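You operate a simulated robot arm through the tools that you are given. There is no shell and no other tool. Be economical: measure what you need, move in short steps, check, and stop when the job is done.

Carry out the task below with a simulated two-armed robot. There is one attempt and no reset: what you move stays moved.

Task
Take the check cloth from the plank top and lay it out flat on the chest top.

Only the result counts: the job must be done as asked and must still hold three seconds after the hand-in. Knocking over, shifting, dropping, spilling or breaking anything else fails it. Flat cloth is picked up by pressing the open fingertips on it (5 to 10 N) and closing them slowly along it; thin cloth reads only 2 to 8 mm in the jaws.

Robot
Two 7-joint arms with two-finger parallel grippers on one trunk, on a base that drives. Base frame: it is fixed to the floor where the robot stands at the start and does not move with it; the origin is under the middle of the robot, x ahead of it, y to its left, z up. Units: mm, rad, N and s.
The left shoulder is at the start at [30, 119, 935], the right one opposite. With the tool pointing down near the work surface each hand reaches from about 260 to 680 mm from the robot's upright axis, wherever it stands, measured 20 degrees to its own side. Places, roughly: check cloth [2750, 1000, 750]; chest top [4900, 0, 800]. Payload 3.43 kg a hand.
Tool frame (each hand has its own): the origin (TCP) lies between the finger pads and is the grasp point; the fingertips stand 30 mm ahead of it; z points along the fingers, y is the line along which they close. The gripper opens to 94 mm. The fingers are 28 mm wide and 10 mm thick; the gripper's body (50 by 96 mm) begins 55 mm behind the TCP.
Orientation is that of the tool frame in the base frame, as [roll, pitch, yaw] about the fixed x, y, z axes, in that order (R = Rz(yaw) Ry(pitch) Rx(roll)). With the fingers straight down and closing along the base's y, the tool's x points along the base's -x, its y along +y and its z along -z.

Tools
- The arms move only by the tool move_arm. It takes "left_commands", "right_commands" or both (then of equal length, played together; a hand with none holds still); each is a list of rows, each a list of 7 numbers: the turn, a rotation vector about the base's x, y, z in rad, then the shift along the base's x, y, z in m, then the opening, from 0 (shut) to 1 (fully open). In form: [[rx, ry, rz, tx, ty, tz, gripper], ...]. A call has 1 to 10 rows; each row shifts and turns the commanded pose from where the row before left it. Rows are played at 5 a second. More than 50 mm and 0.15 rad between two rows, or a gripper value outside its range, and nothing of the call is played. A pose out of reach is approached as far as the arm can. The call stops where the force on the tool passes 40 N (or 10 N more than at its start, if that is more) or the arm is blocked; 0.2 s more then pass. Each finger travels about 72 mm/s and halts on what it meets, pressing with about 32 N; the grip force reading is that of the motor and also rises with nothing between the fingers. The clock runs only during rows and for 0.2 s after the last one: add rows that do not move to give the fingers time. It gives the time, the measured TCP pose, the force on the tool (base axes), the opening and the grip force at its end, in the units of the frame above (readings bear some noise), with the torque about the TCP (base axes, N m) and any sound that the robot's microphone picked up.
- Cameras (640 x 400 px; columns grow to the right, rows downward): "scene" is now at [55, -8.9, 1650.4]; the picture's right is [-0.11, -0.99, 0.00], its down [-0.67, 0.08, -0.74] and it looks along [0.73, -0.08, -0.68] (base axes); focal length 248 px, centre (320, 200). "left" rides on the left gripper at [76, -14, -103] in its tool frame; the picture's right is [0.18, 0.98, 0.00], its down [-0.75, 0.14, -0.64] and it looks along [-0.63, 0.12, 0.77] (tool axes); focal length 243 px, centre (320, 200). "right" rides on the right gripper at [76, 14, -103] in its tool frame; the picture's right is [-0.18, 0.98, 0.00], its down [-0.75, -0.14, -0.64] and it looks along [-0.63, -0.12, 0.77] (tool axes); focal length 243 px, centre (320, 200). There is no depth. A picture from a camera that has moved, and an enlarged one, comes with that camera's place and axes in the base frame and with its lens.
- snapshot(camera): a new picture of that camera. The clock stands still meanwhile.
- raise_lower(by): slides the trunk up (or, below 0, down) by that many mm; the arms and the scene camera ride with it, the base frame stays. It gives what a move gives, with no picture.
- steer(legs): drives the robot by 1 to 6 legs, each [ahead, turn to the left] in mm and rad, along the robot's own axes; the way and the turn of a leg run together, so that a leg with both is an arc; at most 1500 mm and 3.142 rad a leg. The arms and the cameras ride along, it lands a little off, and it stops where it bumps. It gives what a move gives.
- pan_tilt(pan, tilt): turns the head with the scene camera to pan (to the left, within 2.496 rad either way) and tilt (down, from -0.506 to 1.204), counted from straight ahead of the robot. It gives what a move gives.
- zoom(camera, box): a new picture of the part [left, top, right, bottom] of that camera's present view, enlarged. The clock stands still meanwhile.
- job_done(): hands the job in; it is judged then, once.

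Work in short steps. Places have to be worked out from the pictures, the camera data and where the tool is seen: move nearer, look again, correct. Check each grasp and each placing, and mend what went wrong. You have 135 turns and 102 pictures in all, those below and enlarged ones among them. Open the grippers and draw the arms clear of the work before you hand the job in, unless the task says otherwise; then end with one line.

The tools are called after ">>>" as a command line: name --argument value ..., lists and objects as JSON in quotes. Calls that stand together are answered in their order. move_arm: Moves the arms, as the interface text tells. Its arguments: {"type":"object","properties":{"left_commands":{"type":"array","items":{"type":"array","items":{"type":"number"}}},"right_commands":{"type":"array","items":{"type":"array","items":{"type":"number"}}}},"required":[]} The other tools are called the same way: raise_lower (by) slides the trunk up or down; steer (legs) drives the base; pan_tilt (pan, tilt) turns the head that bears the scene camera; snapshot (camera) takes a picture; zoom (camera, box) takes an enlarged picture of a part of a camera's view; job_done () hands the job in.

At the start:

```text
time_s: 0.0
left_position: [511.7, 252.1, 922.9]
left_ee_rot: [3.141, 0.001, 3.141]
left_contact_force: [0.3, -0.4, 0.8]
left_torque: [-0.02, 0.01, 0.01]
left_grip_width: 94.1
left_grasp_force: 0.0
right_position: [391.9, -178.5, 903.9]
right_ee_rot: [3.142, 0.0, 3.141]
right_contact_force: [-0.7, -0.3, 0.0]
right_torque: [-0.01, 0.03, -0.02]
right_grip_width: 94.3
right_grasp_force: 0.0
trunk travel left (down, up): [-200.0, 210.0]
robot x, y, heading: [-2.8, -1.3, 0.001]
head pan, tilt: [-0.112, 0.744]
```

scene: 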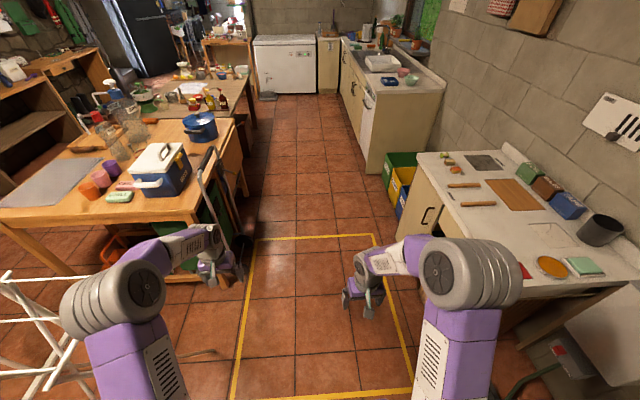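
right: 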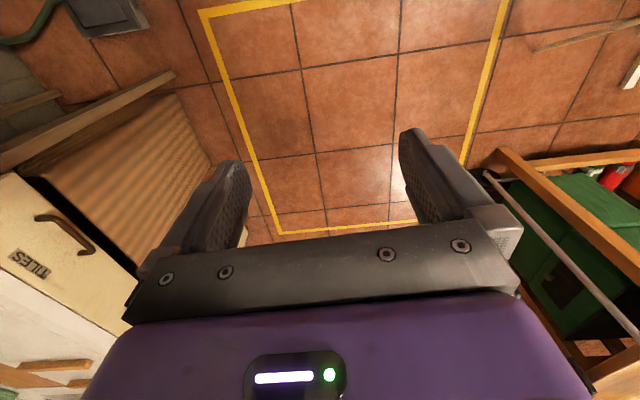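
left: 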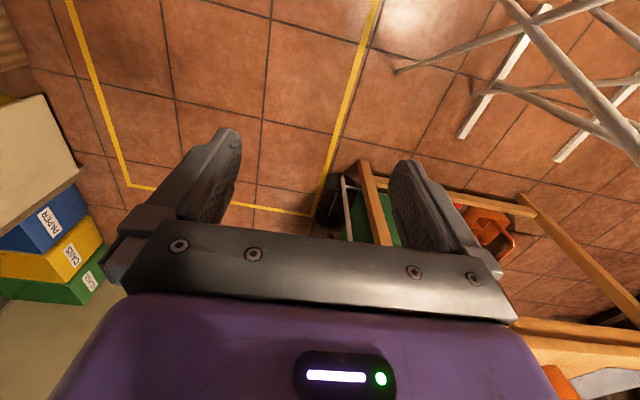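

The plank table seems to be the second on the left, and the chest is the white freezer at the far end. I'll zoom in on both.

>>> zoom --camera "scene" --box '[80, 40, 280, 165]'

>>> zoom --camera "scene" --box '[200, 0, 400, 125]'

```text
3.20 times, centred on (180, 102) of scene
camera zoom: at [55.0, -8.9, 1650.4], right [-0.11, -0.99, 0.0], down [-0.67, 0.08, -0.74], along [0.73, -0.08, -0.68], focal length 795 px, centre (768, 512)
```

zoom: 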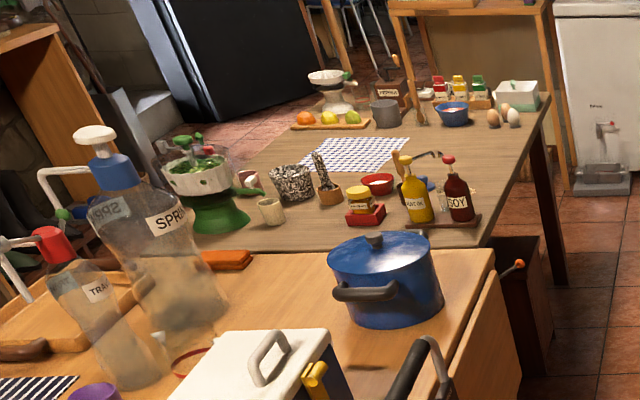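

```text
3.20 times, centred on (300, 62) of scene
camera zoom: at [55.0, -8.9, 1650.4], right [-0.11, -0.99, 0.0], down [-0.67, 0.08, -0.74], along [0.73, -0.08, -0.68], focal length 795 px, centre (384, 640)
```

zoom: 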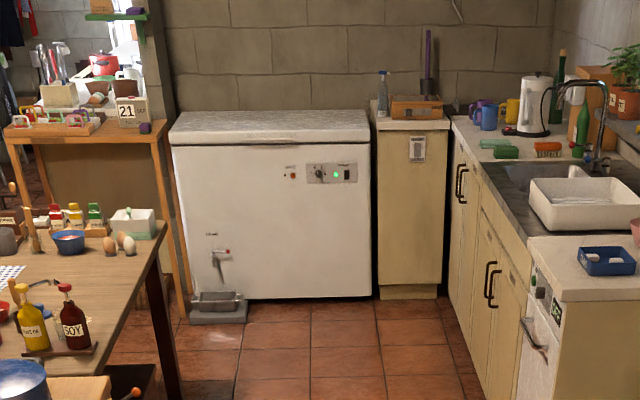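

The cloth lies at about x 2720–3050, y 880–1150, and the aisle-side table edge is at y≈470. I'll drive down the aisle, keeping slightly right.

>>> steer --legs '[[0, -0.2], [1000, 0], [0, 0.2], [1200, 0]]'

>>> pan_tilt --pan 0.8 --tilt 0.75

>>> snapshot --camera "scene"

```text
time_s: 12.2
left_position: [2668.2, 10.7, 922.5]
left_ee_rot: [-3.142, 0.0, 3.112]
left_contact_force: [1.0, 0.3, 0.6]
left_torque: [-0.03, 0.03, 0.0]
left_grip_width: 93.7
left_grasp_force: 0.0
right_position: [2535.9, -415.9, 905.1]
right_ee_rot: [-3.141, 0.0, 3.111]
right_contact_force: [-0.6, -0.3, -0.6]
right_torque: [0.01, -0.01, -0.02]
right_grip_width: 94.2
right_grasp_force: 0.0
trunk travel left (down, up): [-200.0, 210.0]
robot x, y, heading: [2148.9, -228.0, -0.032]
head pan, tilt: [-0.112, 0.744]
```

```text
time_s: 13.4
left_position: [2667.0, 10.9, 923.1]
left_ee_rot: [3.141, 0.0, 3.112]
left_contact_force: [0.6, -0.5, 0.1]
left_torque: [0.02, 0.0, 0.02]
left_grip_width: 94.1
left_grasp_force: 0.2
right_position: [2536.4, -415.0, 905.4]
right_ee_rot: [3.14, 0.0, 3.112]
right_contact_force: [-0.3, 0.3, 0.6]
right_torque: [-0.01, 0.02, -0.03]
right_grip_width: 94.0
right_grasp_force: 0.1
trunk travel left (down, up): [-200.0, 210.0]
robot x, y, heading: [2150.3, -228.9, -0.032]
head pan, tilt: [0.799, 0.75]
```

```text
96 pictures are left
camera scene: at [2181.9, -167.4, 1649.8], right [0.7, -0.72, 0.0], down [-0.49, -0.47, -0.73], along [0.53, 0.51, -0.68], focal length 248 px, centre (320, 200)
```

scene: 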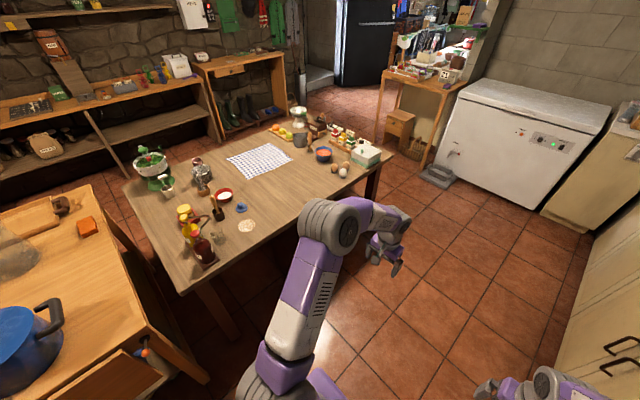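

The aisle side of the table is fairly clear beside the cloth. I'll drive to x≈2870, turn left to face the table, and look again.

>>> steer --legs '[[710, 0.032], [0, 1.571]]'

>>> pan_tilt --pan 0.0 --tilt 0.75

>>> snapshot --camera "scene"

```text
time_s: 21.2
left_position: [2634.5, 274.1, 921.5]
left_ee_rot: [3.141, 0.001, -1.596]
left_contact_force: [0.4, 0.0, -0.1]
left_torque: [0.0, 0.03, 0.0]
left_grip_width: 94.3
left_grasp_force: 0.1
right_position: [3061.5, 145.8, 904.6]
right_ee_rot: [-3.141, 0.0, -1.594]
right_contact_force: [-0.5, 0.1, 0.7]
right_torque: [0.0, -0.02, -0.03]
right_grip_width: 93.7
right_grasp_force: 0.0
trunk travel left (down, up): [-200.0, 210.0]
robot x, y, heading: [2873.1, -243.0, 1.551]
head pan, tilt: [0.799, 0.75]
```

```text
time_s: 22.3
left_position: [2634.0, 275.3, 922.2]
left_ee_rot: [-3.142, -0.002, -1.593]
left_contact_force: [0.2, -0.2, 0.4]
left_torque: [-0.01, 0.03, -0.01]
left_grip_width: 93.7
left_grasp_force: 0.0
right_position: [3061.8, 146.5, 904.8]
right_ee_rot: [3.141, 0.0, -1.594]
right_contact_force: [0.2, 0.2, 0.3]
right_torque: [0.02, 0.0, 0.02]
right_grip_width: 94.1
right_grasp_force: 0.0
trunk travel left (down, up): [-200.0, 210.0]
robot x, y, heading: [2875.2, -240.6, 1.544]
head pan, tilt: [0.0, 0.75]
```

```text
95 pictures are left
camera scene: at [2878.2, -187.4, 1649.8], right [1.0, -0.02, 0.0], down [-0.01, -0.68, -0.73], along [0.02, 0.73, -0.68], focal length 248 px, centre (320, 200)
```

scene: 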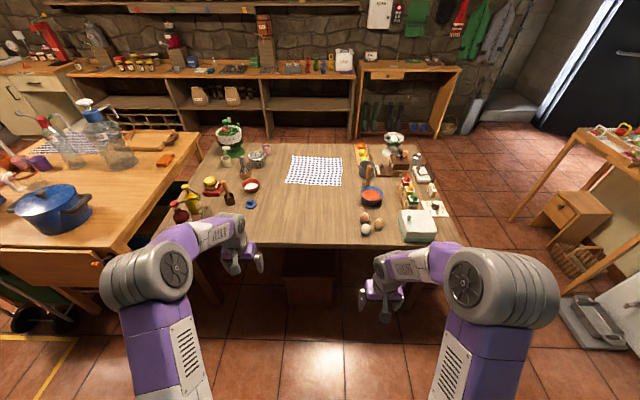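

The cloth spans about x 2713–3026, y 894–1200, with the table edge at y≈487. I'll bring the hands inward, then drive toward the table in steps.

>>> move_arm --left_commands '[[0, 0, 0, 0.04, 0, 0, 1], [0, 0, 0, 0.04, 0, 0, 1], [0, 0, 0, 0.04, 0, 0, 1], [0, 0, 0, 0, 0, 0, 1]]' --right_commands '[[0, 0, 0, -0.04, 0, 0, 1], [0, 0, 0, -0.03, 0, 0.02, 1], [0, 0, 0, 0, 0, 0, 1], [0, 0, 0, 0, 0, 0, 1]]'

>>> steer --legs '[[340, 0.02]]'

>>> pan_tilt --pan 0.0 --tilt 1.0

>>> snapshot --camera "scene"

>>> snapshot --camera "left"

```text
time_s: 23.3
left_position: [2755.1, 273.6, 919.9]
left_ee_rot: [3.14, 0.001, -1.593]
left_contact_force: [-0.2, -0.7, 0.0]
left_torque: [0.02, -0.01, -0.04]
left_grip_width: 94.0
left_grasp_force: 0.1
right_position: [2989.8, 148.2, 925.1]
right_ee_rot: [-3.141, 0.001, -1.593]
right_contact_force: [-0.1, -0.5, -0.6]
right_torque: [0.02, 0.01, 0.0]
right_grip_width: 94.0
right_grasp_force: 0.1
trunk travel left (down, up): [-200.0, 210.0]
robot x, y, heading: [2872.7, -241.6, 1.554]
head pan, tilt: [0.0, 0.75]
```

```text
time_s: 25.6
left_position: [2749.0, 615.3, 919.7]
left_ee_rot: [3.141, 0.001, -1.573]
left_contact_force: [-0.3, 0.6, -1.1]
left_torque: [0.0, -0.03, -0.01]
left_grip_width: 94.0
left_grasp_force: 0.1
right_position: [2986.7, 493.4, 924.5]
right_ee_rot: [-3.14, 0.002, -1.573]
right_contact_force: [-0.2, -0.5, -0.1]
right_torque: [-0.02, -0.01, 0.01]
right_grip_width: 94.2
right_grasp_force: 0.0
trunk travel left (down, up): [-200.0, 210.0]
robot x, y, heading: [2876.3, 101.3, 1.567]
head pan, tilt: [0.0, 0.75]
```

```text
time_s: 26.3
left_position: [2747.3, 614.8, 919.0]
left_ee_rot: [3.141, 0.001, -1.572]
left_contact_force: [0.6, -0.4, 0.3]
left_torque: [0.01, -0.04, 0.0]
left_grip_width: 94.0
left_grasp_force: 0.1
right_position: [2987.3, 492.6, 926.2]
right_ee_rot: [3.141, 0.001, -1.573]
right_contact_force: [0.1, 0.1, -0.6]
right_torque: [-0.02, -0.01, 0.03]
right_grip_width: 93.9
right_grasp_force: 0.0
trunk travel left (down, up): [-200.0, 210.0]
robot x, y, heading: [2877.8, 103.0, 1.564]
head pan, tilt: [0.0, 1.0]
```

```text
94 pictures are left
camera scene: at [2881.3, 142.4, 1630.7], right [1.0, 0.0, 0.0], down [0.0, -0.84, -0.54], along [0.0, 0.54, -0.84], focal length 248 px, centre (320, 200)
```

scene: 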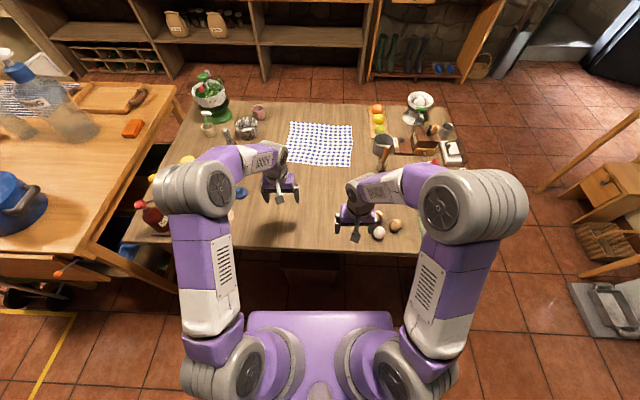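

```text
93 pictures are left
camera left: at [2762.3, 538.2, 1022.4], right [-0.98, -0.18, 0.0], down [-0.14, 0.75, 0.64], along [-0.12, 0.63, -0.77], focal length 243 px, centre (320, 200)
```

left: 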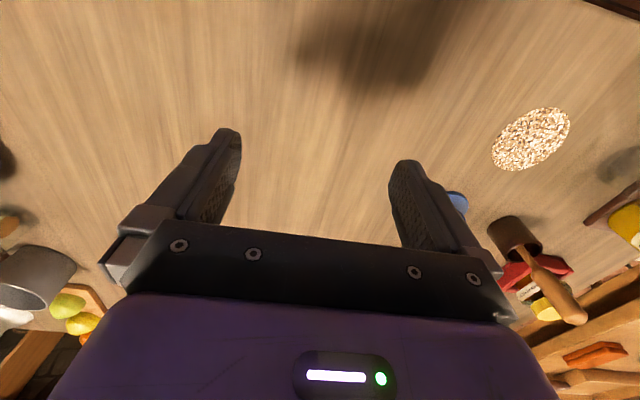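

The near cloth corners are at about L(2731,913) and R(3029,890). Before driving closer, I'll check the stool under the table.

>>> zoom --camera "scene" --box '[230, 230, 400, 336]'

>>> zoom --camera "scene" --box '[230, 95, 410, 207]'

```text
3.76 times, centred on (315, 283) of scene
camera zoom: at [2881.3, 142.4, 1630.7], right [1.0, 0.0, 0.0], down [0.0, -0.84, -0.54], along [0.0, 0.54, -0.84], focal length 935 px, centre (339, -112)
```

zoom: 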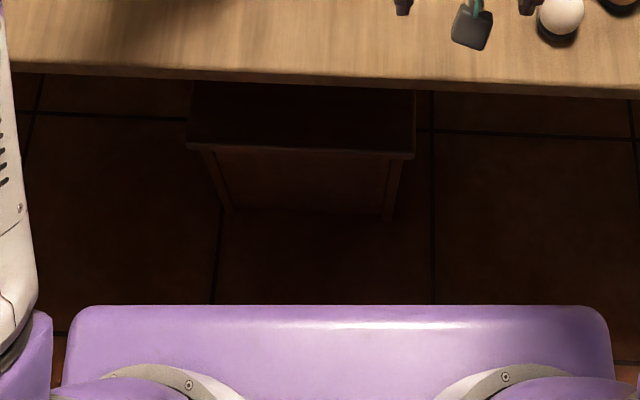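

```text
3.56 times, centred on (320, 151) of scene
camera zoom: at [2881.3, 142.4, 1630.7], right [1.0, 0.0, 0.0], down [0.0, -0.84, -0.54], along [0.0, 0.54, -0.84], focal length 883 px, centre (320, 374)
```

zoom: 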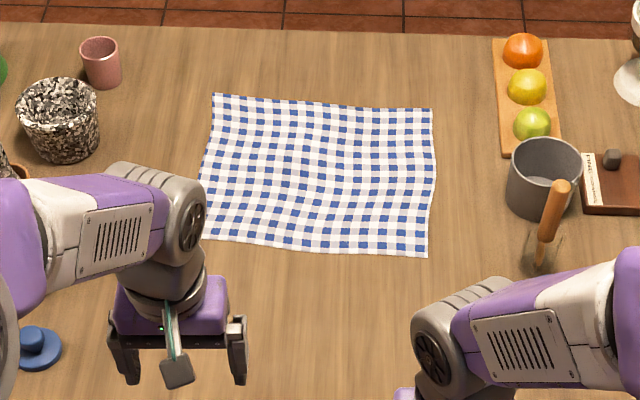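

The stool front stands at y≈525, so I need to know how far the base reaches forward. I'll tilt the right wrist so its camera looks back at the base.

>>> move_arm --right_commands '[[-0.15, 0, 0, 0, 0, 0.02, 1], [-0.15, 0, 0, 0, 0, 0.02, 1], [-0.15, 0, 0, 0, 0, 0.02, 1], [-0.15, 0, 0, 0, 0, 0, 1], [0, 0, 0, 0, 0, 0, 1]]'

>>> snapshot --camera "right"

```text
time_s: 27.5
left_position: [2748.3, 613.9, 920.1]
left_ee_rot: [3.14, -0.001, -1.572]
left_contact_force: [0.0, -0.5, -0.4]
left_torque: [0.05, -0.01, 0.0]
left_grip_width: 93.9
left_grasp_force: 0.1
right_position: [2986.4, 493.1, 984.7]
right_ee_rot: [-3.14, -0.599, -1.572]
right_contact_force: [0.3, -0.8, 0.7]
right_torque: [0.0, 0.01, 0.01]
right_grip_width: 94.2
right_grasp_force: 0.1
trunk travel left (down, up): [-200.0, 210.0]
robot x, y, heading: [2878.0, 103.3, 1.568]
head pan, tilt: [0.0, 1.0]
```

```text
90 pictures are left
camera right: at [2973.2, 488.5, 1114.1], right [-0.98, 0.15, -0.1], down [0.14, 0.98, 0.1], along [0.12, 0.09, -0.99], focal length 243 px, centre (320, 200)
```

right: 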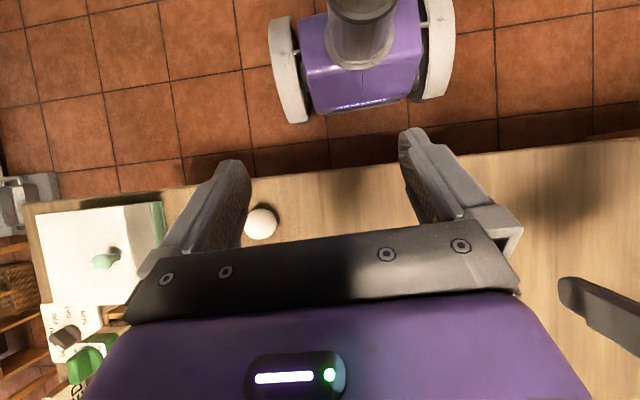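

The base reaches only about 165 mm ahead of its axis, so y≈270 leaves it clear of the stool and the table edge. I'll level the right wrist and drive 165 mm ahead.

>>> move_arm --right_commands '[[0.15, 0, 0, 0, 0, 0, 1], [0.15, 0, 0, 0, 0, 0, 1], [0.15, 0, 0, 0, 0, 0, 1], [0.15, 0, 0, 0, 0, 0, 1], [0, 0, 0, 0, 0, 0, 1]]'

>>> steer --legs '[[165, 0]]'

>>> move_arm --left_commands '[[0, 0, 0.15, 0, 0, 0, 1], [0, 0, 0.15, 0, 0, 0, 1], [0, 0, 0.15, 0, 0, 0, 1], [0, 0, 0.15, 0, 0, 0, 1], [0, 0, 0.15, 0, 0, 0, 1], [0, 0, 0.15, 0, 0, 0, 1], [0, 0, 0.15, 0, 0, 0, 1], [0, 0, 0.15, 0, 0, 0, 1], [0, 0, 0.15, 0, 0, 0, 1], [0, 0, 0.15, 0, 0, 0, 1]]' --right_commands '[[0, 0, -0.15, 0, 0, 0, 1], [0, 0, -0.15, 0, 0, 0, 1], [0, 0, -0.15, 0, 0, 0, 1], [0, 0, -0.15, 0, 0, 0, 1], [0, 0, -0.15, 0, 0, 0, 1], [0, 0, -0.15, 0, 0, 0, 1], [0, 0, -0.15, 0, 0, 0, 1], [0, 0, -0.15, 0, 0, 0, 1], [0, 0, -0.15, 0, 0, 0, 1], [0, 0, -0.15, 0, 0, 0, 1]]'

>>> snapshot --camera "scene"

```text
time_s: 28.7
left_position: [2748.8, 615.0, 919.4]
left_ee_rot: [-3.141, 0.002, -1.574]
left_contact_force: [-0.2, 0.6, 0.0]
left_torque: [0.0, -0.02, -0.01]
left_grip_width: 94.2
left_grasp_force: 0.2
right_position: [2986.9, 492.2, 984.7]
right_ee_rot: [-3.141, 0.002, -1.572]
right_contact_force: [0.2, 0.4, -0.1]
right_torque: [0.01, 0.03, 0.01]
right_grip_width: 94.0
right_grasp_force: 0.0
trunk travel left (down, up): [-200.0, 210.0]
robot x, y, heading: [2880.0, 102.5, 1.568]
head pan, tilt: [0.0, 1.0]
```

```text
time_s: 30.2
left_position: [2750.4, 778.7, 919.2]
left_ee_rot: [-3.141, 0.0, -1.573]
left_contact_force: [0.1, 0.2, 0.4]
left_torque: [-0.03, 0.0, -0.03]
left_grip_width: 94.0
left_grasp_force: 0.0
right_position: [2986.8, 659.4, 985.9]
right_ee_rot: [-3.141, 0.0, -1.572]
right_contact_force: [-0.3, 0.0, -0.6]
right_torque: [0.01, -0.03, -0.02]
right_grip_width: 94.0
right_grasp_force: 0.1
trunk travel left (down, up): [-200.0, 210.0]
robot x, y, heading: [2879.4, 267.9, 1.568]
head pan, tilt: [0.0, 1.0]
```

```text
time_s: 32.4
left_position: [2748.7, 780.2, 920.0]
left_ee_rot: [3.14, -0.001, -0.07]
left_contact_force: [-0.5, 0.4, 0.3]
left_torque: [-0.03, 0.02, -0.02]
left_grip_width: 93.9
left_grasp_force: 0.1
right_position: [2986.9, 658.6, 984.4]
right_ee_rot: [-3.14, -0.002, -3.076]
right_contact_force: [-0.3, -0.1, -0.3]
right_torque: [-0.01, 0.0, 0.01]
right_grip_width: 94.0
right_grasp_force: 0.0
trunk travel left (down, up): [-200.0, 210.0]
robot x, y, heading: [2877.7, 264.6, 1.567]
head pan, tilt: [0.0, 1.0]
```

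```text
89 pictures are left
camera scene: at [2881.6, 306.6, 1630.7], right [1.0, 0.0, 0.0], down [0.0, -0.84, -0.54], along [0.0, 0.54, -0.84], focal length 248 px, centre (320, 200)
```

scene: 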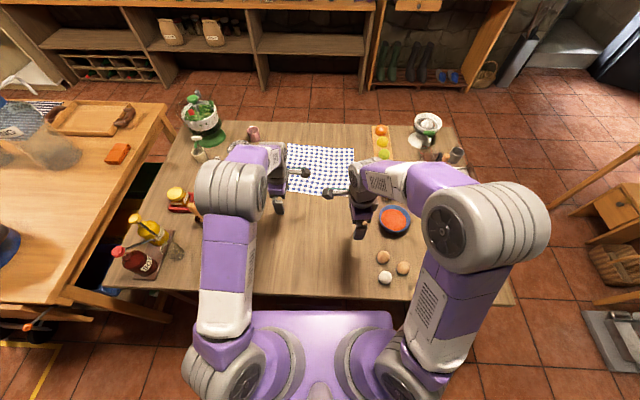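

The yaws are good. I'll bring both hands above the near corners at about z 850, then look with all cameras.

>>> move_arm --left_commands '[[0, 0, 0.07, 0.007, 0.03, -0.02, 1], [0, 0, 0, 0, 0.03, -0.02, 1], [0, 0, 0, 0, 0.03, -0.02, 1], [0, 0, 0, 0, 0.01, -0.01, 1], [0, 0, 0, 0, 0, 0, 1], [0, 0, 0, 0, 0, 0, 1]]' --right_commands '[[0, 0, -0.066, 0.017, 0.04, -0.02, 1], [0, 0, 0, 0, 0.04, -0.03, 1], [0, 0, 0, 0, 0.04, -0.03, 1], [0, 0, 0, 0, 0.04, -0.03, 1], [0, 0, 0, 0, 0.04, -0.025, 1], [0, 0, 0, 0, 0, 0, 1]]'

>>> snapshot --camera "left"

>>> snapshot --camera "right"

>>> zoom --camera "scene" --box '[230, 120, 420, 239]'

```text
time_s: 33.8
left_position: [2756.6, 879.9, 850.5]
left_ee_rot: [3.141, 0.0, -0.002]
left_contact_force: [0.0, 0.6, 0.3]
left_torque: [0.02, 0.02, -0.02]
left_grip_width: 94.1
left_grasp_force: 0.1
right_position: [3003.8, 856.9, 851.5]
right_ee_rot: [-3.141, 0.0, -3.14]
right_contact_force: [-0.6, -0.1, 0.5]
right_torque: [-0.01, 0.05, 0.01]
right_grip_width: 93.9
right_grasp_force: 0.1
trunk travel left (down, up): [-200.0, 210.0]
robot x, y, heading: [2878.9, 268.6, 1.565]
head pan, tilt: [0.0, 1.0]
```

```text
88 pictures are left
camera left: at [2831.6, 893.5, 952.4], right [0.18, -0.98, 0.0], down [-0.75, -0.14, 0.64], along [-0.63, -0.12, -0.77], focal length 243 px, centre (320, 200)
```

left: 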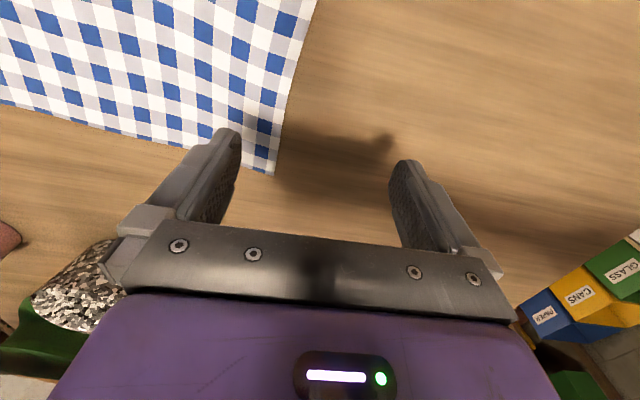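

```text
87 pictures are left
camera right: at [2928.6, 871.4, 954.8], right [0.18, 0.98, 0.0], down [0.75, -0.14, 0.64], along [0.63, -0.12, -0.77], focal length 243 px, centre (320, 200)
```

right: 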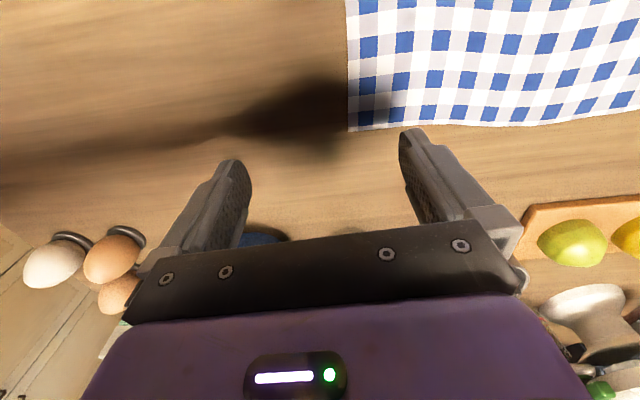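

```text
3.36 times, centred on (325, 180) of scene
camera zoom: at [2881.4, 305.6, 1630.8], right [1.0, 0.0, 0.0], down [0.0, -0.84, -0.54], along [0.0, 0.54, -0.84], focal length 835 px, centre (303, 269)
```

zoom: 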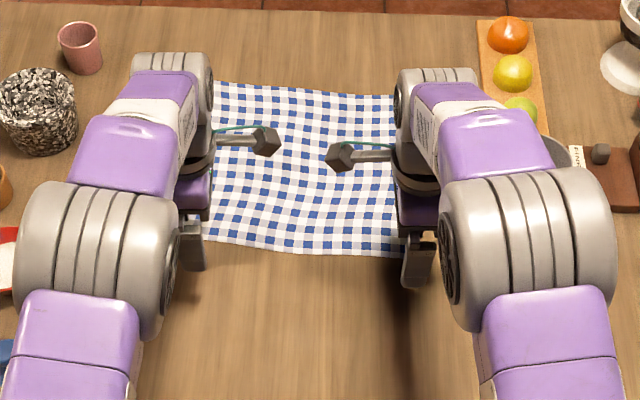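

The near edge runs from about (2693,915) to (3022,882), so the cloth is rotated about −0.1 rad. I'll align the hands just inside the edge near each corner, opening 0.4, and descend to z≈800.

>>> move_arm --left_commands '[[0, 0, -0.05, -0.02, 0.024, 0, 0.4], [0, 0, -0.05, -0.02, 0.023, 0, 0.4], [0, 0, 0, 0, 0, -0.03, 0.4], [0, 0, 0, 0, 0, -0.02, 0.4], [0, 0, 0, 0, 0, 0, 0.4]]' --right_commands '[[0, 0, -0.05, -0.004, 0.021, 0, 0.4], [0, 0, -0.05, -0.003, 0.021, 0, 0.4], [0, 0, 0, 0, 0, -0.03, 0.4], [0, 0, 0, 0, 0, -0.02, 0.4], [0, 0, 0, 0, 0, 0, 0.4]]'

>>> snapshot --camera "left"

>>> snapshot --camera "right"

```text
time_s: 35.0
left_position: [2716.7, 915.5, 800.1]
left_ee_rot: [-3.141, 0.0, -0.104]
left_contact_force: [0.3, -0.3, 0.2]
left_torque: [-0.04, 0.0, 0.01]
left_grip_width: 37.6
left_grasp_force: 0.1
left hand out of reach, approached as far as the arm can: row 2, 4
right_position: [2997.4, 898.7, 800.0]
right_ee_rot: [3.14, 0.0, 3.044]
right_contact_force: [-0.3, -0.2, 0.6]
right_torque: [-0.04, 0.03, -0.01]
right_grip_width: 37.3
right_grasp_force: 0.1
trunk travel left (down, up): [-200.0, 210.0]
robot x, y, heading: [2878.8, 264.9, 1.568]
head pan, tilt: [0.0, 1.0]
```

```text
85 pictures are left
camera left: at [2794.1, 922.2, 902.7], right [0.08, -1.0, 0.0], down [-0.76, -0.06, 0.64], along [-0.64, -0.05, -0.77], focal length 243 px, centre (320, 200)
```

left: 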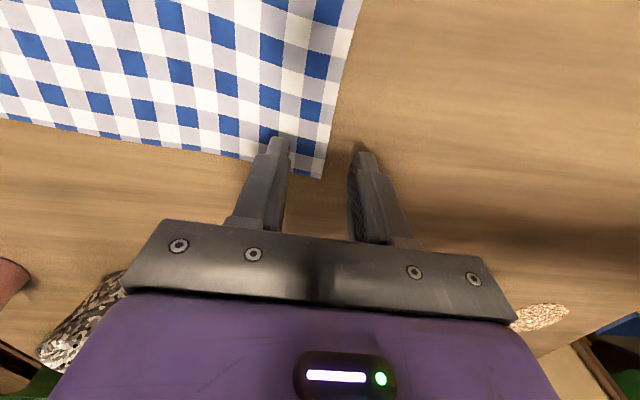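

```text
84 pictures are left
camera right: at [2922.4, 921.1, 903.7], right [0.28, 0.96, 0.0], down [0.74, -0.21, 0.64], along [0.62, -0.18, -0.77], focal length 243 px, centre (320, 200)
```

right: 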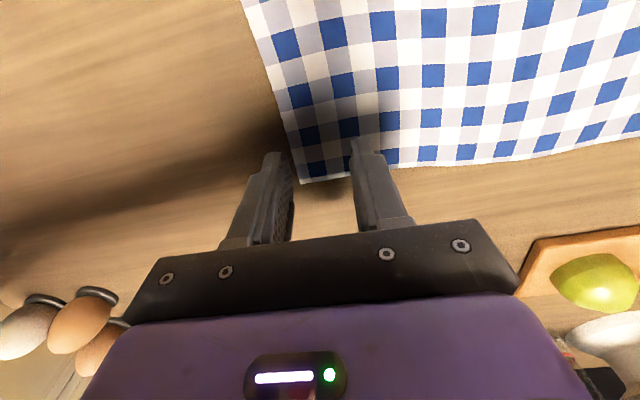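

The left hand is at its reach limit, so I'll drive 25 mm closer (still clear) and re-trim both hands.

>>> steer --legs '[[25, 0]]'

```text
time_s: 35.8
left_position: [2716.8, 942.1, 799.1]
left_ee_rot: [3.139, 0.001, -0.101]
left_contact_force: [0.0, -0.5, 0.1]
left_torque: [-0.04, 0.02, 0.01]
left_grip_width: 37.6
left_grasp_force: 0.0
right_position: [2996.6, 925.7, 799.9]
right_ee_rot: [-3.14, -0.001, 3.046]
right_contact_force: [-0.1, 0.9, -1.2]
right_torque: [0.0, 0.04, -0.02]
right_grip_width: 37.4
right_grasp_force: 0.0
trunk travel left (down, up): [-200.0, 210.0]
robot x, y, heading: [2877.5, 293.3, 1.576]
head pan, tilt: [0.0, 1.0]
```

Now I'll trim left to y≈926 and right to y≈897, and descend to just above the cloth.

>>> move_arm --left_commands '[[0, 0, 0, 0, -0.016, 0, 0.4], [0, 0, 0, 0, 0, -0.012, 0.4], [0, 0, 0, 0, 0, 0, 0.4]]' --right_commands '[[0, 0, 0, 0, -0.029, 0, 0.4], [0, 0, 0, 0, 0, -0.012, 0.4], [0, 0, 0, 0, 0, 0, 0.4]]'

```text
time_s: 36.6
left_position: [2719.2, 936.8, 791.2]
left_ee_rot: [-3.136, 0.002, -0.103]
left_contact_force: [-0.1, 2.4, 12.1]
left_torque: [-0.08, -0.01, 0.03]
left_grip_width: 36.9
left_grasp_force: 0.0
left hand out of reach, approached as far as the arm can: row 1
right_position: [2995.7, 895.2, 791.5]
right_ee_rot: [3.134, 0.0, 3.044]
right_contact_force: [-0.1, -1.5, 15.3]
right_torque: [0.36, -0.1, -0.04]
right_grip_width: 36.9
right_grasp_force: 0.1
trunk travel left (down, up): [-200.0, 210.0]
robot x, y, heading: [2879.8, 292.5, 1.572]
head pan, tilt: [0.0, 1.0]
```

Contact is at TCP z≈791 with slightly too much force, and left sits 11 mm too far forward. I'll lift 10, shift left back, and set down again lightly.

>>> move_arm --left_commands '[[0, 0, 0, 0, 0, 0.01, 0.4], [0, 0, 0, -0.002, -0.011, 0, 0.4], [0, 0, 0, 0, 0, 0, 0.4]]' --right_commands '[[0, 0, 0, 0, 0, 0.01, 0.4], [0, 0, 0, 0, 0, 0, 0.4], [0, 0, 0, 0, 0, 0, 0.4]]'

>>> snapshot --camera "left"

>>> snapshot --camera "right"

```text
time_s: 37.4
left_position: [2717.8, 938.9, 799.0]
left_ee_rot: [3.14, 0.001, -0.103]
left_contact_force: [0.0, 0.2, 0.2]
left_torque: [0.0, 0.04, 0.0]
left_grip_width: 37.3
left_grasp_force: 0.1
left hand out of reach, approached as far as the arm can: row 2
right_position: [2995.8, 896.1, 798.0]
right_ee_rot: [3.14, 0.0, 3.045]
right_contact_force: [0.4, -0.3, 0.0]
right_torque: [-0.02, 0.0, 0.02]
right_grip_width: 37.6
right_grasp_force: 0.0
trunk travel left (down, up): [-200.0, 210.0]
robot x, y, heading: [2880.3, 295.4, 1.566]
head pan, tilt: [0.0, 1.0]
```

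```text
83 pictures are left
camera left: at [2794.3, 944.6, 900.1], right [0.08, -1.0, 0.0], down [-0.76, -0.06, 0.64], along [-0.64, -0.05, -0.77], focal length 243 px, centre (320, 200)
```

left: 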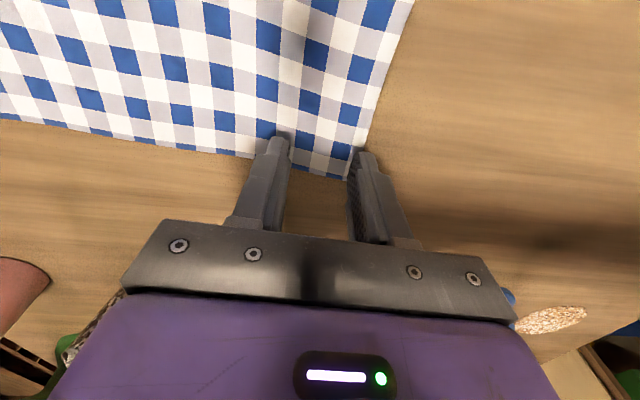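

```text
82 pictures are left
camera right: at [2922.0, 917.6, 901.9], right [0.28, 0.96, 0.0], down [0.74, -0.21, 0.64], along [0.62, -0.18, -0.77], focal length 243 px, centre (320, 200)
```

right: 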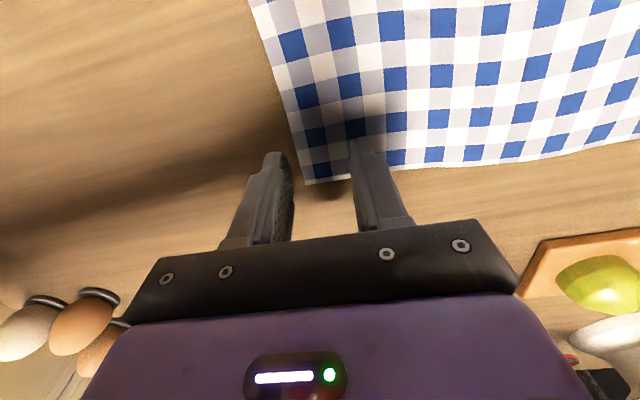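

The left command was beyond reach, so I'll pull it back another 12 mm. Then I'll lower both hands slowly into light contact.

>>> move_arm --left_commands '[[0, 0, 0, 0, -0.012, 0, 0.4], [0, 0, 0, 0, 0, -0.004, 0.4], [0, 0, 0, 0, 0, -0.003, 0.4], [0, 0, 0, 0, 0, 0, 0.4]]' --right_commands '[[0, 0, 0, 0, 0, 0, 0.4], [0, 0, 0, 0, 0, -0.003, 0.4], [0, 0, 0, 0, 0, -0.003, 0.4], [0, 0, 0, 0, 0, 0, 0.4]]'

```text
time_s: 38.4
left_position: [2718.0, 939.0, 791.3]
left_ee_rot: [-3.142, 0.0, -0.101]
left_contact_force: [0.1, -0.4, 1.3]
left_torque: [-0.01, 0.02, -0.01]
left_grip_width: 37.8
left_grasp_force: 0.1
left hand out of reach, approached as far as the arm can: row 1
right_position: [2996.0, 896.1, 792.3]
right_ee_rot: [-3.141, -0.001, 3.044]
right_contact_force: [0.0, -0.2, -0.3]
right_torque: [0.0, 0.01, 0.0]
right_grip_width: 37.8
right_grasp_force: 0.1
trunk travel left (down, up): [-200.0, 210.0]
robot x, y, heading: [2878.5, 293.6, 1.57]
head pan, tilt: [0.0, 1.0]
```

Left is right at light touch and right is just above, so the position is acceptable. I'll press down a little more.

>>> move_arm --left_commands '[[0, 0, 0, 0, 0, -0.001, 0.4], [0, 0, 0, 0, 0, 0, 0.4]]' --right_commands '[[0, 0, 0, 0, 0, -0.002, 0.4], [0, 0, 0, 0, 0, 0, 0.4]]'

```text
time_s: 39.0
left_position: [2717.4, 938.6, 791.7]
left_ee_rot: [-3.14, 0.0, -0.103]
left_contact_force: [-0.7, 0.3, 3.9]
left_torque: [0.03, 0.03, 0.02]
left_grip_width: 37.6
left_grasp_force: 0.1
right_position: [2996.3, 896.6, 790.6]
right_ee_rot: [3.14, 0.0, 3.045]
right_contact_force: [0.2, -0.7, 5.9]
right_torque: [0.13, -0.09, 0.0]
right_grip_width: 37.7
right_grasp_force: 0.0
trunk travel left (down, up): [-200.0, 210.0]
robot x, y, heading: [2881.3, 292.7, 1.569]
head pan, tilt: [0.0, 1.0]
```

Forces are 4 to 6 N, so I'll press slightly more and close slowly.

>>> move_arm --left_commands '[[0, 0, 0, 0, 0, -0.001, 0.38], [0, 0, 0, 0, 0, 0, 0.33], [0, 0, 0, 0, 0, 0, 0.28], [0, 0, 0, 0, 0, 0, 0.23], [0, 0, 0, 0, 0, 0, 0.18], [0, 0, 0, 0, 0, 0, 0.13], [0, 0, 0, 0, 0, 0, 0.08], [0, 0, 0, 0, 0, 0, 0.03], [0, 0, 0, 0, 0, 0, 0], [0, 0, 0, 0, 0, 0, 0]]' --right_commands '[[0, 0, 0, 0, 0, -0.0005, 0.38], [0, 0, 0, 0, 0, 0, 0.33], [0, 0, 0, 0, 0, 0, 0.28], [0, 0, 0, 0, 0, 0, 0.23], [0, 0, 0, 0, 0, 0, 0.18], [0, 0, 0, 0, 0, 0, 0.13], [0, 0, 0, 0, 0, 0, 0.08], [0, 0, 0, 0, 0, 0, 0.03], [0, 0, 0, 0, 0, 0, 0], [0, 0, 0, 0, 0, 0, 0]]'

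>>> snapshot --camera "left"

>>> snapshot --camera "right"

```text
time_s: 41.2
left_position: [2716.0, 936.2, 791.9]
left_ee_rot: [-3.14, 0.001, -0.102]
left_contact_force: [0.5, -3.0, 12.3]
left_torque: [-0.1, -0.06, -0.01]
left_grip_width: 0.0
left_grasp_force: 31.9
right_position: [2996.9, 894.0, 790.3]
right_ee_rot: [3.137, 0.0, 3.045]
right_contact_force: [-2.4, 5.0, 13.9]
right_torque: [0.16, 0.0, 0.01]
right_grip_width: 2.4
right_grasp_force: 31.5
trunk travel left (down, up): [-200.0, 210.0]
robot x, y, heading: [2881.9, 292.7, 1.57]
head pan, tilt: [0.0, 1.0]
```

```text
81 pictures are left
camera left: at [2794.1, 943.8, 893.8], right [0.08, -1.0, 0.0], down [-0.76, -0.06, 0.64], along [-0.64, -0.05, -0.77], focal length 243 px, centre (320, 200)
```

left: 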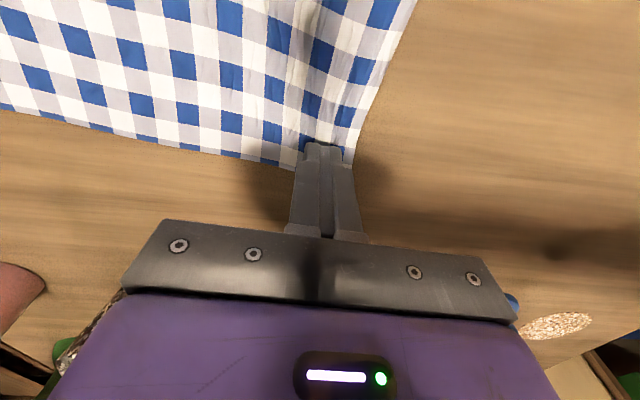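

```text
80 pictures are left
camera right: at [2922.5, 916.7, 895.4], right [0.28, 0.96, 0.0], down [0.74, -0.21, 0.64], along [0.62, -0.18, -0.77], focal length 243 px, centre (320, 200)
```

right: 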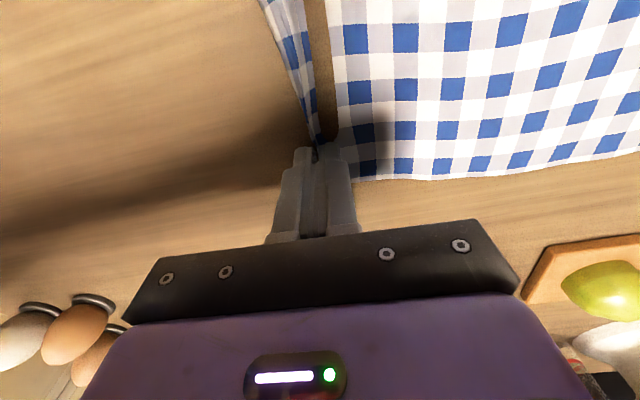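

Right holds a 2.4 mm fold, but left slipped to 0.0. I'll keep the right closed, then lift left, reopen to 0.5, move inward and press again with more force.

>>> move_arm --left_commands '[[0, 0, 0, 0, 0, 0.012, 0.0], [0, 0, 0, 0.012, 0.0, 0, 0.5], [0, 0, 0, 0, 0.0, 0, 0.5], [0, 0, 0, 0, 0, -0.009, 0.5], [0, 0, 0, 0, 0, 0, 0.5]]'

>>> snapshot --camera "left"

```text
time_s: 42.4
left_position: [2728.4, 938.2, 794.4]
left_ee_rot: [-3.139, -0.001, -0.103]
left_contact_force: [-0.2, -0.4, 0.5]
left_torque: [-0.03, 0.02, 0.0]
left_grip_width: 47.1
left_grasp_force: 0.0
right_position: [2996.6, 895.3, 792.3]
right_ee_rot: [3.136, -0.002, 3.045]
right_contact_force: [0.1, 0.7, 21.6]
right_torque: [0.11, -0.06, 0.0]
right_grip_width: 2.5
right_grasp_force: 31.5
trunk travel left (down, up): [-200.0, 210.0]
robot x, y, heading: [2879.7, 291.0, 1.57]
head pan, tilt: [0.0, 1.0]
```

```text
79 pictures are left
camera left: at [2805.9, 944.1, 896.4], right [0.08, -1.0, 0.0], down [-0.76, -0.06, 0.64], along [-0.64, -0.05, -0.77], focal length 243 px, centre (320, 200)
```

left: 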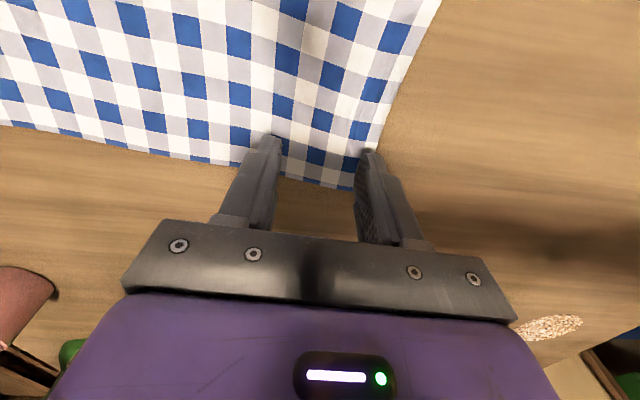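

Left now spans the corner strip. I'll go 12 mm further inward and press to about 8–10 N.

>>> move_arm --left_commands '[[0, 0, 0, 0.012, 0.0, 0, 0.5], [0, 0, 0, 0, 0.0, -0.004, 0.5], [0, 0, 0, 0, 0, -0.001, 0.5], [0, 0, 0, 0, 0, 0, 0.5]]' --right_commands '[[0, 0, 0, 0, 0.0, 0.004, 0], [0, 0, 0, 0, 0.0, 0, 0], [0, 0, 0, 0, 0, 0, 0], [0, 0, 0, 0, 0, 0, 0]]'

```text
time_s: 43.4
left_position: [2741.7, 939.0, 791.9]
left_ee_rot: [-3.136, 0.002, -0.104]
left_contact_force: [-4.4, -1.7, 24.8]
left_torque: [-0.63, 0.08, -0.13]
left_grip_width: 47.5
left_grasp_force: 0.2
right_position: [2997.0, 894.2, 794.5]
right_ee_rot: [-3.142, 0.0, 3.047]
right_contact_force: [-0.3, 0.0, 0.8]
right_torque: [0.03, 0.01, -0.03]
right_grip_width: 2.3
right_grasp_force: 31.5
trunk travel left (down, up): [-200.0, 210.0]
robot x, y, heading: [2875.9, 294.4, 1.572]
head pan, tilt: [0.0, 1.0]
```

That's too heavy at 25 N, so I'll relieve it by 1.5 mm.

>>> move_arm --left_commands '[[0, 0, 0, 0, 0.0, 0.0018, 0.5], [0, 0, 0, 0, 0, 0, 0.5]]'

```text
time_s: 44.0
left_position: [2740.6, 938.9, 792.3]
left_ee_rot: [-3.139, 0.001, -0.102]
left_contact_force: [-3.2, 1.4, 24.6]
left_torque: [-0.53, 0.13, -0.1]
left_grip_width: 47.6
left_grasp_force: 0.8
right_position: [2996.0, 895.7, 793.7]
right_ee_rot: [3.14, 0.0, 3.047]
right_contact_force: [0.0, 0.0, 0.0]
right_torque: [0.04, 0.04, -0.01]
right_grip_width: 2.5
right_grasp_force: 32.0
trunk travel left (down, up): [-200.0, 210.0]
robot x, y, heading: [2880.1, 292.6, 1.57]
head pan, tilt: [0.0, 1.0]
```

Force is unchanged, so I'll lift a bit more.

>>> move_arm --left_commands '[[0, 0, 0, 0, 0.0, 0.002, 0.5], [0, 0, 0, 0, 0, 0, 0.5]]'

```text
time_s: 44.6
left_position: [2742.2, 937.2, 790.8]
left_ee_rot: [-3.141, 0.001, -0.103]
left_contact_force: [-2.2, 2.1, 11.6]
left_torque: [0.0, 0.1, -0.06]
left_grip_width: 47.2
left_grasp_force: 0.4
right_position: [2996.1, 896.1, 795.1]
right_ee_rot: [3.14, 0.0, 3.045]
right_contact_force: [0.3, 0.5, -0.2]
right_torque: [0.03, -0.01, -0.01]
right_grip_width: 2.5
right_grasp_force: 31.5
trunk travel left (down, up): [-200.0, 210.0]
robot x, y, heading: [2880.8, 292.0, 1.567]
head pan, tilt: [0.0, 1.0]
```

11.6 N will do, so I'll close slowly.

>>> move_arm --left_commands '[[0, 0, 0, 0, 0, 0, 0.45], [0, 0, 0, 0, 0, 0, 0.4], [0, 0, 0, 0, 0, 0, 0.35], [0, 0, 0, 0, 0, 0, 0.3], [0, 0, 0, 0, 0, 0, 0.24], [0, 0, 0, 0, 0, 0, 0.18], [0, 0, 0, 0, 0, 0, 0.12], [0, 0, 0, 0, 0, 0, 0.06], [0, 0, 0, 0, 0, 0, 0], [0, 0, 0, 0, 0, 0, 0]]'

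>>> snapshot --camera "left"

```text
time_s: 46.8
left_position: [2741.1, 938.0, 791.5]
left_ee_rot: [3.141, 0.001, -0.103]
left_contact_force: [0.6, -0.5, 5.8]
left_torque: [-0.02, 0.01, -0.01]
left_grip_width: 2.5
left_grasp_force: 32.0
right_position: [2997.4, 897.4, 793.8]
right_ee_rot: [3.141, 0.001, 3.045]
right_contact_force: [-0.1, -0.4, -0.3]
right_torque: [-0.01, 0.03, -0.02]
right_grip_width: 2.4
right_grasp_force: 32.0
trunk travel left (down, up): [-200.0, 210.0]
robot x, y, heading: [2879.7, 293.2, 1.573]
head pan, tilt: [0.0, 1.0]
```

```text
78 pictures are left
camera left: at [2817.9, 944.8, 893.9], right [0.08, -1.0, 0.0], down [-0.76, -0.06, 0.64], along [-0.64, -0.05, -0.77], focal length 243 px, centre (320, 200)
```

left: 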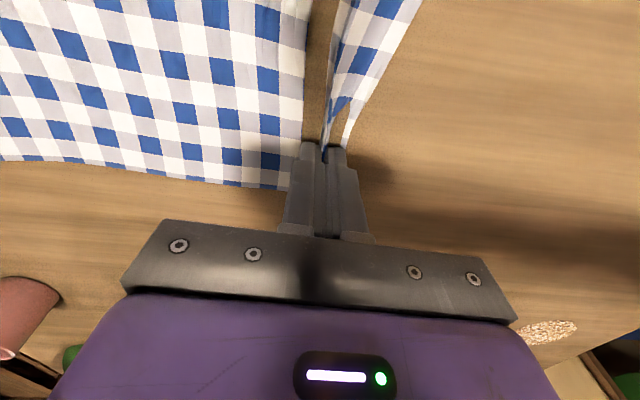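

Both hands hold folds (2.5 and 2.4 mm). I'll lift straight up with a slight pull back, then check.

>>> move_arm --left_commands '[[0, 0, 0, 0, 0, 0.02, 0], [0, 0, 0, 0, 0, 0.02, 0], [0, 0, 0, 0, -0.005, 0.02, 0], [0, 0, 0, 0, -0.005, 0.02, 0], [0, 0, 0, 0, -0.01, 0.02, 0], [0, 0, 0, 0, -0.01, 0.02, 0], [0, 0, 0, 0, -0.01, 0.02, 0], [0, 0, 0, 0, 0, 0, 0]]' --right_commands '[[0, 0, 0, 0, 0, 0.02, 0], [0, 0, 0, 0, 0, 0.02, 0], [0, 0, 0, 0, -0.005, 0.02, 0], [0, 0, 0, 0, -0.005, 0.02, 0], [0, 0, 0, 0, -0.01, 0.02, 0], [0, 0, 0, 0, -0.01, 0.02, 0], [0, 0, 0, 0, -0.01, 0.02, 0], [0, 0, 0, 0, 0, 0, 0]]'

>>> snapshot --camera "scene"

```text
time_s: 48.6
left_position: [2743.2, 940.4, 932.8]
left_ee_rot: [3.14, -0.002, -0.106]
left_contact_force: [4.0, -1.8, -1.0]
left_torque: [-0.04, -0.08, 0.0]
left_grip_width: 2.4
left_grasp_force: 32.2
left hand out of reach, approached as far as the arm can: row 3, 4, 5, 6, 7
right_position: [2996.2, 855.4, 933.3]
right_ee_rot: [-3.142, 0.0, 3.045]
right_contact_force: [-4.4, 1.4, -1.5]
right_torque: [0.03, 0.12, -0.05]
right_grip_width: 2.3
right_grasp_force: 31.6
trunk travel left (down, up): [-200.0, 210.0]
robot x, y, heading: [2878.1, 295.6, 1.566]
head pan, tilt: [0.0, 1.0]
```

```text
77 pictures are left
camera scene: at [2881.6, 332.6, 1630.6], right [1.0, 0.0, 0.0], down [0.0, -0.84, -0.54], along [0.0, 0.54, -0.84], focal length 248 px, centre (320, 200)
```

scene: 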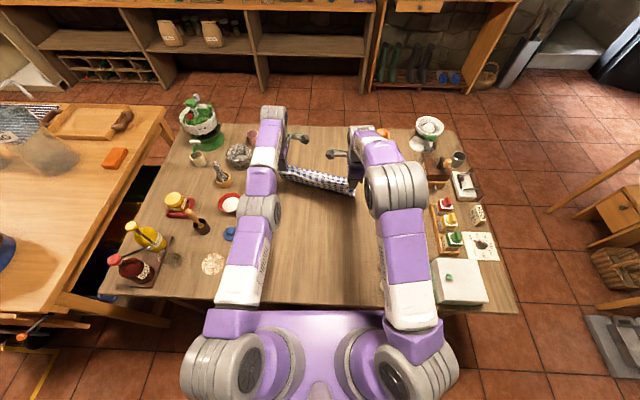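

The cloth is up and slightly taut because the left hand lags. I'll bring left back to level with right.

>>> move_arm --left_commands '[[0, 0, 0, 0, -0.02, 0, 0], [0, 0, 0, 0, -0.02, 0, 0], [0, 0, 0, 0, -0.02, 0, 0], [0, 0, 0, 0, 0, 0, 0]]'

```text
time_s: 49.6
left_position: [2744.3, 939.7, 933.5]
left_ee_rot: [3.14, 0.0, -0.103]
left_contact_force: [5.9, -1.1, 0.6]
left_torque: [-0.05, -0.12, -0.04]
left_grip_width: 2.4
left_grasp_force: 31.6
left hand out of reach, approached as far as the arm can: row 1, 2, 3
right_position: [2998.0, 855.6, 932.7]
right_ee_rot: [3.141, 0.001, 3.046]
right_contact_force: [-5.9, 2.1, -0.3]
right_torque: [0.05, 0.15, -0.06]
right_grip_width: 2.5
right_grasp_force: 31.6
trunk travel left (down, up): [-200.0, 210.0]
robot x, y, heading: [2879.3, 292.6, 1.572]
head pan, tilt: [0.0, 1.0]
```

Left is refusing to retract in y, perhaps from a near-singular elbow. I'll try a combined retract with inward and upward motion, right following.

>>> move_arm --left_commands '[[0, 0, 0, 0.01, -0.05, 0.02, 0], [0, 0, 0, 0, -0.05, 0.02, 0], [0, 0, 0, 0, 0, 0, 0]]' --right_commands '[[0, 0, 0, 0, 0, 0.02, 0], [0, 0, 0, 0, 0, 0.02, 0], [0, 0, 0, 0, 0, 0, 0]]'

```text
refused: row 1 steps farther than a row can; nothing moved
```

>>> move_arm --left_commands '[[0, 0, 0, 0.01, -0.04, 0.02, 0], [0, 0, 0, 0, -0.04, 0.02, 0], [0, 0, 0, 0, 0, 0, 0]]' --right_commands '[[0, 0, 0, 0, 0, 0.02, 0], [0, 0, 0, 0, 0, 0.02, 0], [0, 0, 0, 0, 0, 0, 0]]'

```text
time_s: 50.4
left_position: [2759.1, 932.0, 982.1]
left_ee_rot: [3.141, 0.001, -0.104]
left_contact_force: [0.8, 0.0, 0.2]
left_torque: [0.0, 0.02, -0.03]
left_grip_width: 2.5
left_grasp_force: 32.1
left hand out of reach, approached as far as the arm can: row 1, 2
right_position: [2997.1, 855.6, 973.4]
right_ee_rot: [-3.14, 0.002, 3.046]
right_contact_force: [0.6, 0.1, -0.4]
right_torque: [0.01, -0.04, 0.04]
right_grip_width: 2.6
right_grasp_force: 32.2
trunk travel left (down, up): [-200.0, 210.0]
robot x, y, heading: [2879.8, 290.0, 1.568]
head pan, tilt: [0.0, 1.0]
```

It is partly moving. I'll try again, adding some yaw back (+0.1) while retracting.

>>> move_arm --left_commands '[[0, 0, 0.05, 0, -0.03, 0.0, 0], [0, 0, 0.05, 0, -0.03, 0.0, 0], [0, 0, 0, 0, 0, 0, 0], [0, 0, 0, 0, 0, 0, 0]]'

>>> snapshot --camera "scene"

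```text
time_s: 51.4
left_position: [2762.1, 929.7, 993.4]
left_ee_rot: [3.139, 0.0, -0.003]
left_contact_force: [0.0, 0.0, -0.8]
left_torque: [0.04, -0.01, -0.05]
left_grip_width: 2.3
left_grasp_force: 32.4
left hand out of reach, approached as far as the arm can: row 1, 2
right_position: [2998.2, 854.9, 973.9]
right_ee_rot: [3.141, 0.001, 3.046]
right_contact_force: [-0.3, 0.1, 0.2]
right_torque: [0.05, 0.04, 0.03]
right_grip_width: 2.3
right_grasp_force: 32.1
trunk travel left (down, up): [-200.0, 210.0]
robot x, y, heading: [2876.6, 293.1, 1.569]
head pan, tilt: [0.0, 1.0]
```

```text
76 pictures are left
camera scene: at [2881.6, 332.0, 1630.7], right [1.0, 0.0, 0.0], down [0.0, -0.84, -0.54], along [0.0, 0.54, -0.84], focal length 248 px, centre (320, 200)
```

scene: 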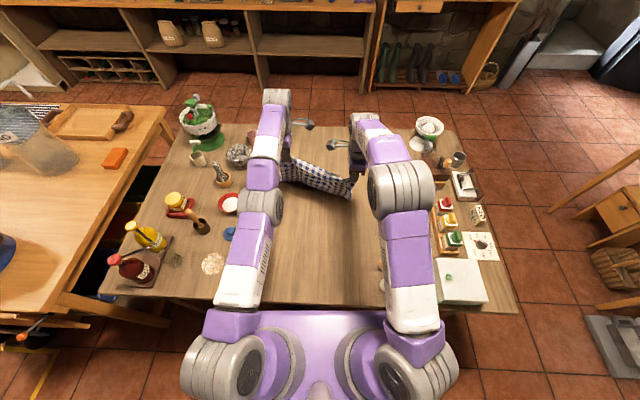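

The left arm is fully straight (singular). Tilting the tool so the wrist moves toward the robot should unbend it.

>>> move_arm --left_commands '[[0.1, 0, 0, 0, -0.02, 0.0, 0], [0.1, 0, 0, 0, -0.02, 0.0, 0], [0.1, 0, 0, 0, -0.02, 0, 0], [0, 0, 0, 0, 0, 0, 0]]'

```text
time_s: 52.4
left_position: [2778.4, 985.1, 1019.2]
left_ee_rot: [-2.843, 0.001, -0.008]
left_contact_force: [5.0, -4.4, -2.1]
left_torque: [-0.12, -0.11, -0.14]
left_grip_width: 2.7
left_grasp_force: 32.2
left hand out of reach, approached as far as the arm can: row 1, 2, 3
right_position: [2996.5, 855.0, 975.1]
right_ee_rot: [3.14, -0.001, 3.047]
right_contact_force: [-6.1, 4.3, 1.1]
right_torque: [0.11, 0.19, -0.07]
right_grip_width: 2.6
right_grasp_force: 32.0
trunk travel left (down, up): [-200.0, 210.0]
robot x, y, heading: [2881.6, 292.3, 1.568]
head pan, tilt: [0.0, 1.0]
```

The arm stays straight regardless. I'll reverse the tilt with a larger commanded retraction, and move the right forward a little to slacken the cloth.

>>> move_arm --left_commands '[[-0.1, 0, 0, 0, -0.045, -0.02, 0], [-0.1, 0, 0, 0, -0.045, -0.02, 0], [-0.1, 0, 0, 0, -0.045, -0.01, 0], [0, 0, 0, 0, 0, 0, 0]]'

```text
time_s: 53.4
left_position: [2786.5, 928.4, 985.1]
left_ee_rot: [3.139, -0.002, -0.003]
left_contact_force: [0.2, 0.5, -0.4]
left_torque: [0.02, 0.02, 0.0]
left_grip_width: 2.3
left_grasp_force: 32.1
left hand out of reach, approached as far as the arm can: row 1, 2, 3
right_position: [2996.6, 854.7, 972.7]
right_ee_rot: [3.141, -0.001, 3.047]
right_contact_force: [-0.4, 0.3, -0.4]
right_torque: [0.01, 0.0, 0.0]
right_grip_width: 2.1
right_grasp_force: 32.0
trunk travel left (down, up): [-200.0, 210.0]
robot x, y, heading: [2877.7, 293.5, 1.572]
head pan, tilt: [0.0, 1.0]
```

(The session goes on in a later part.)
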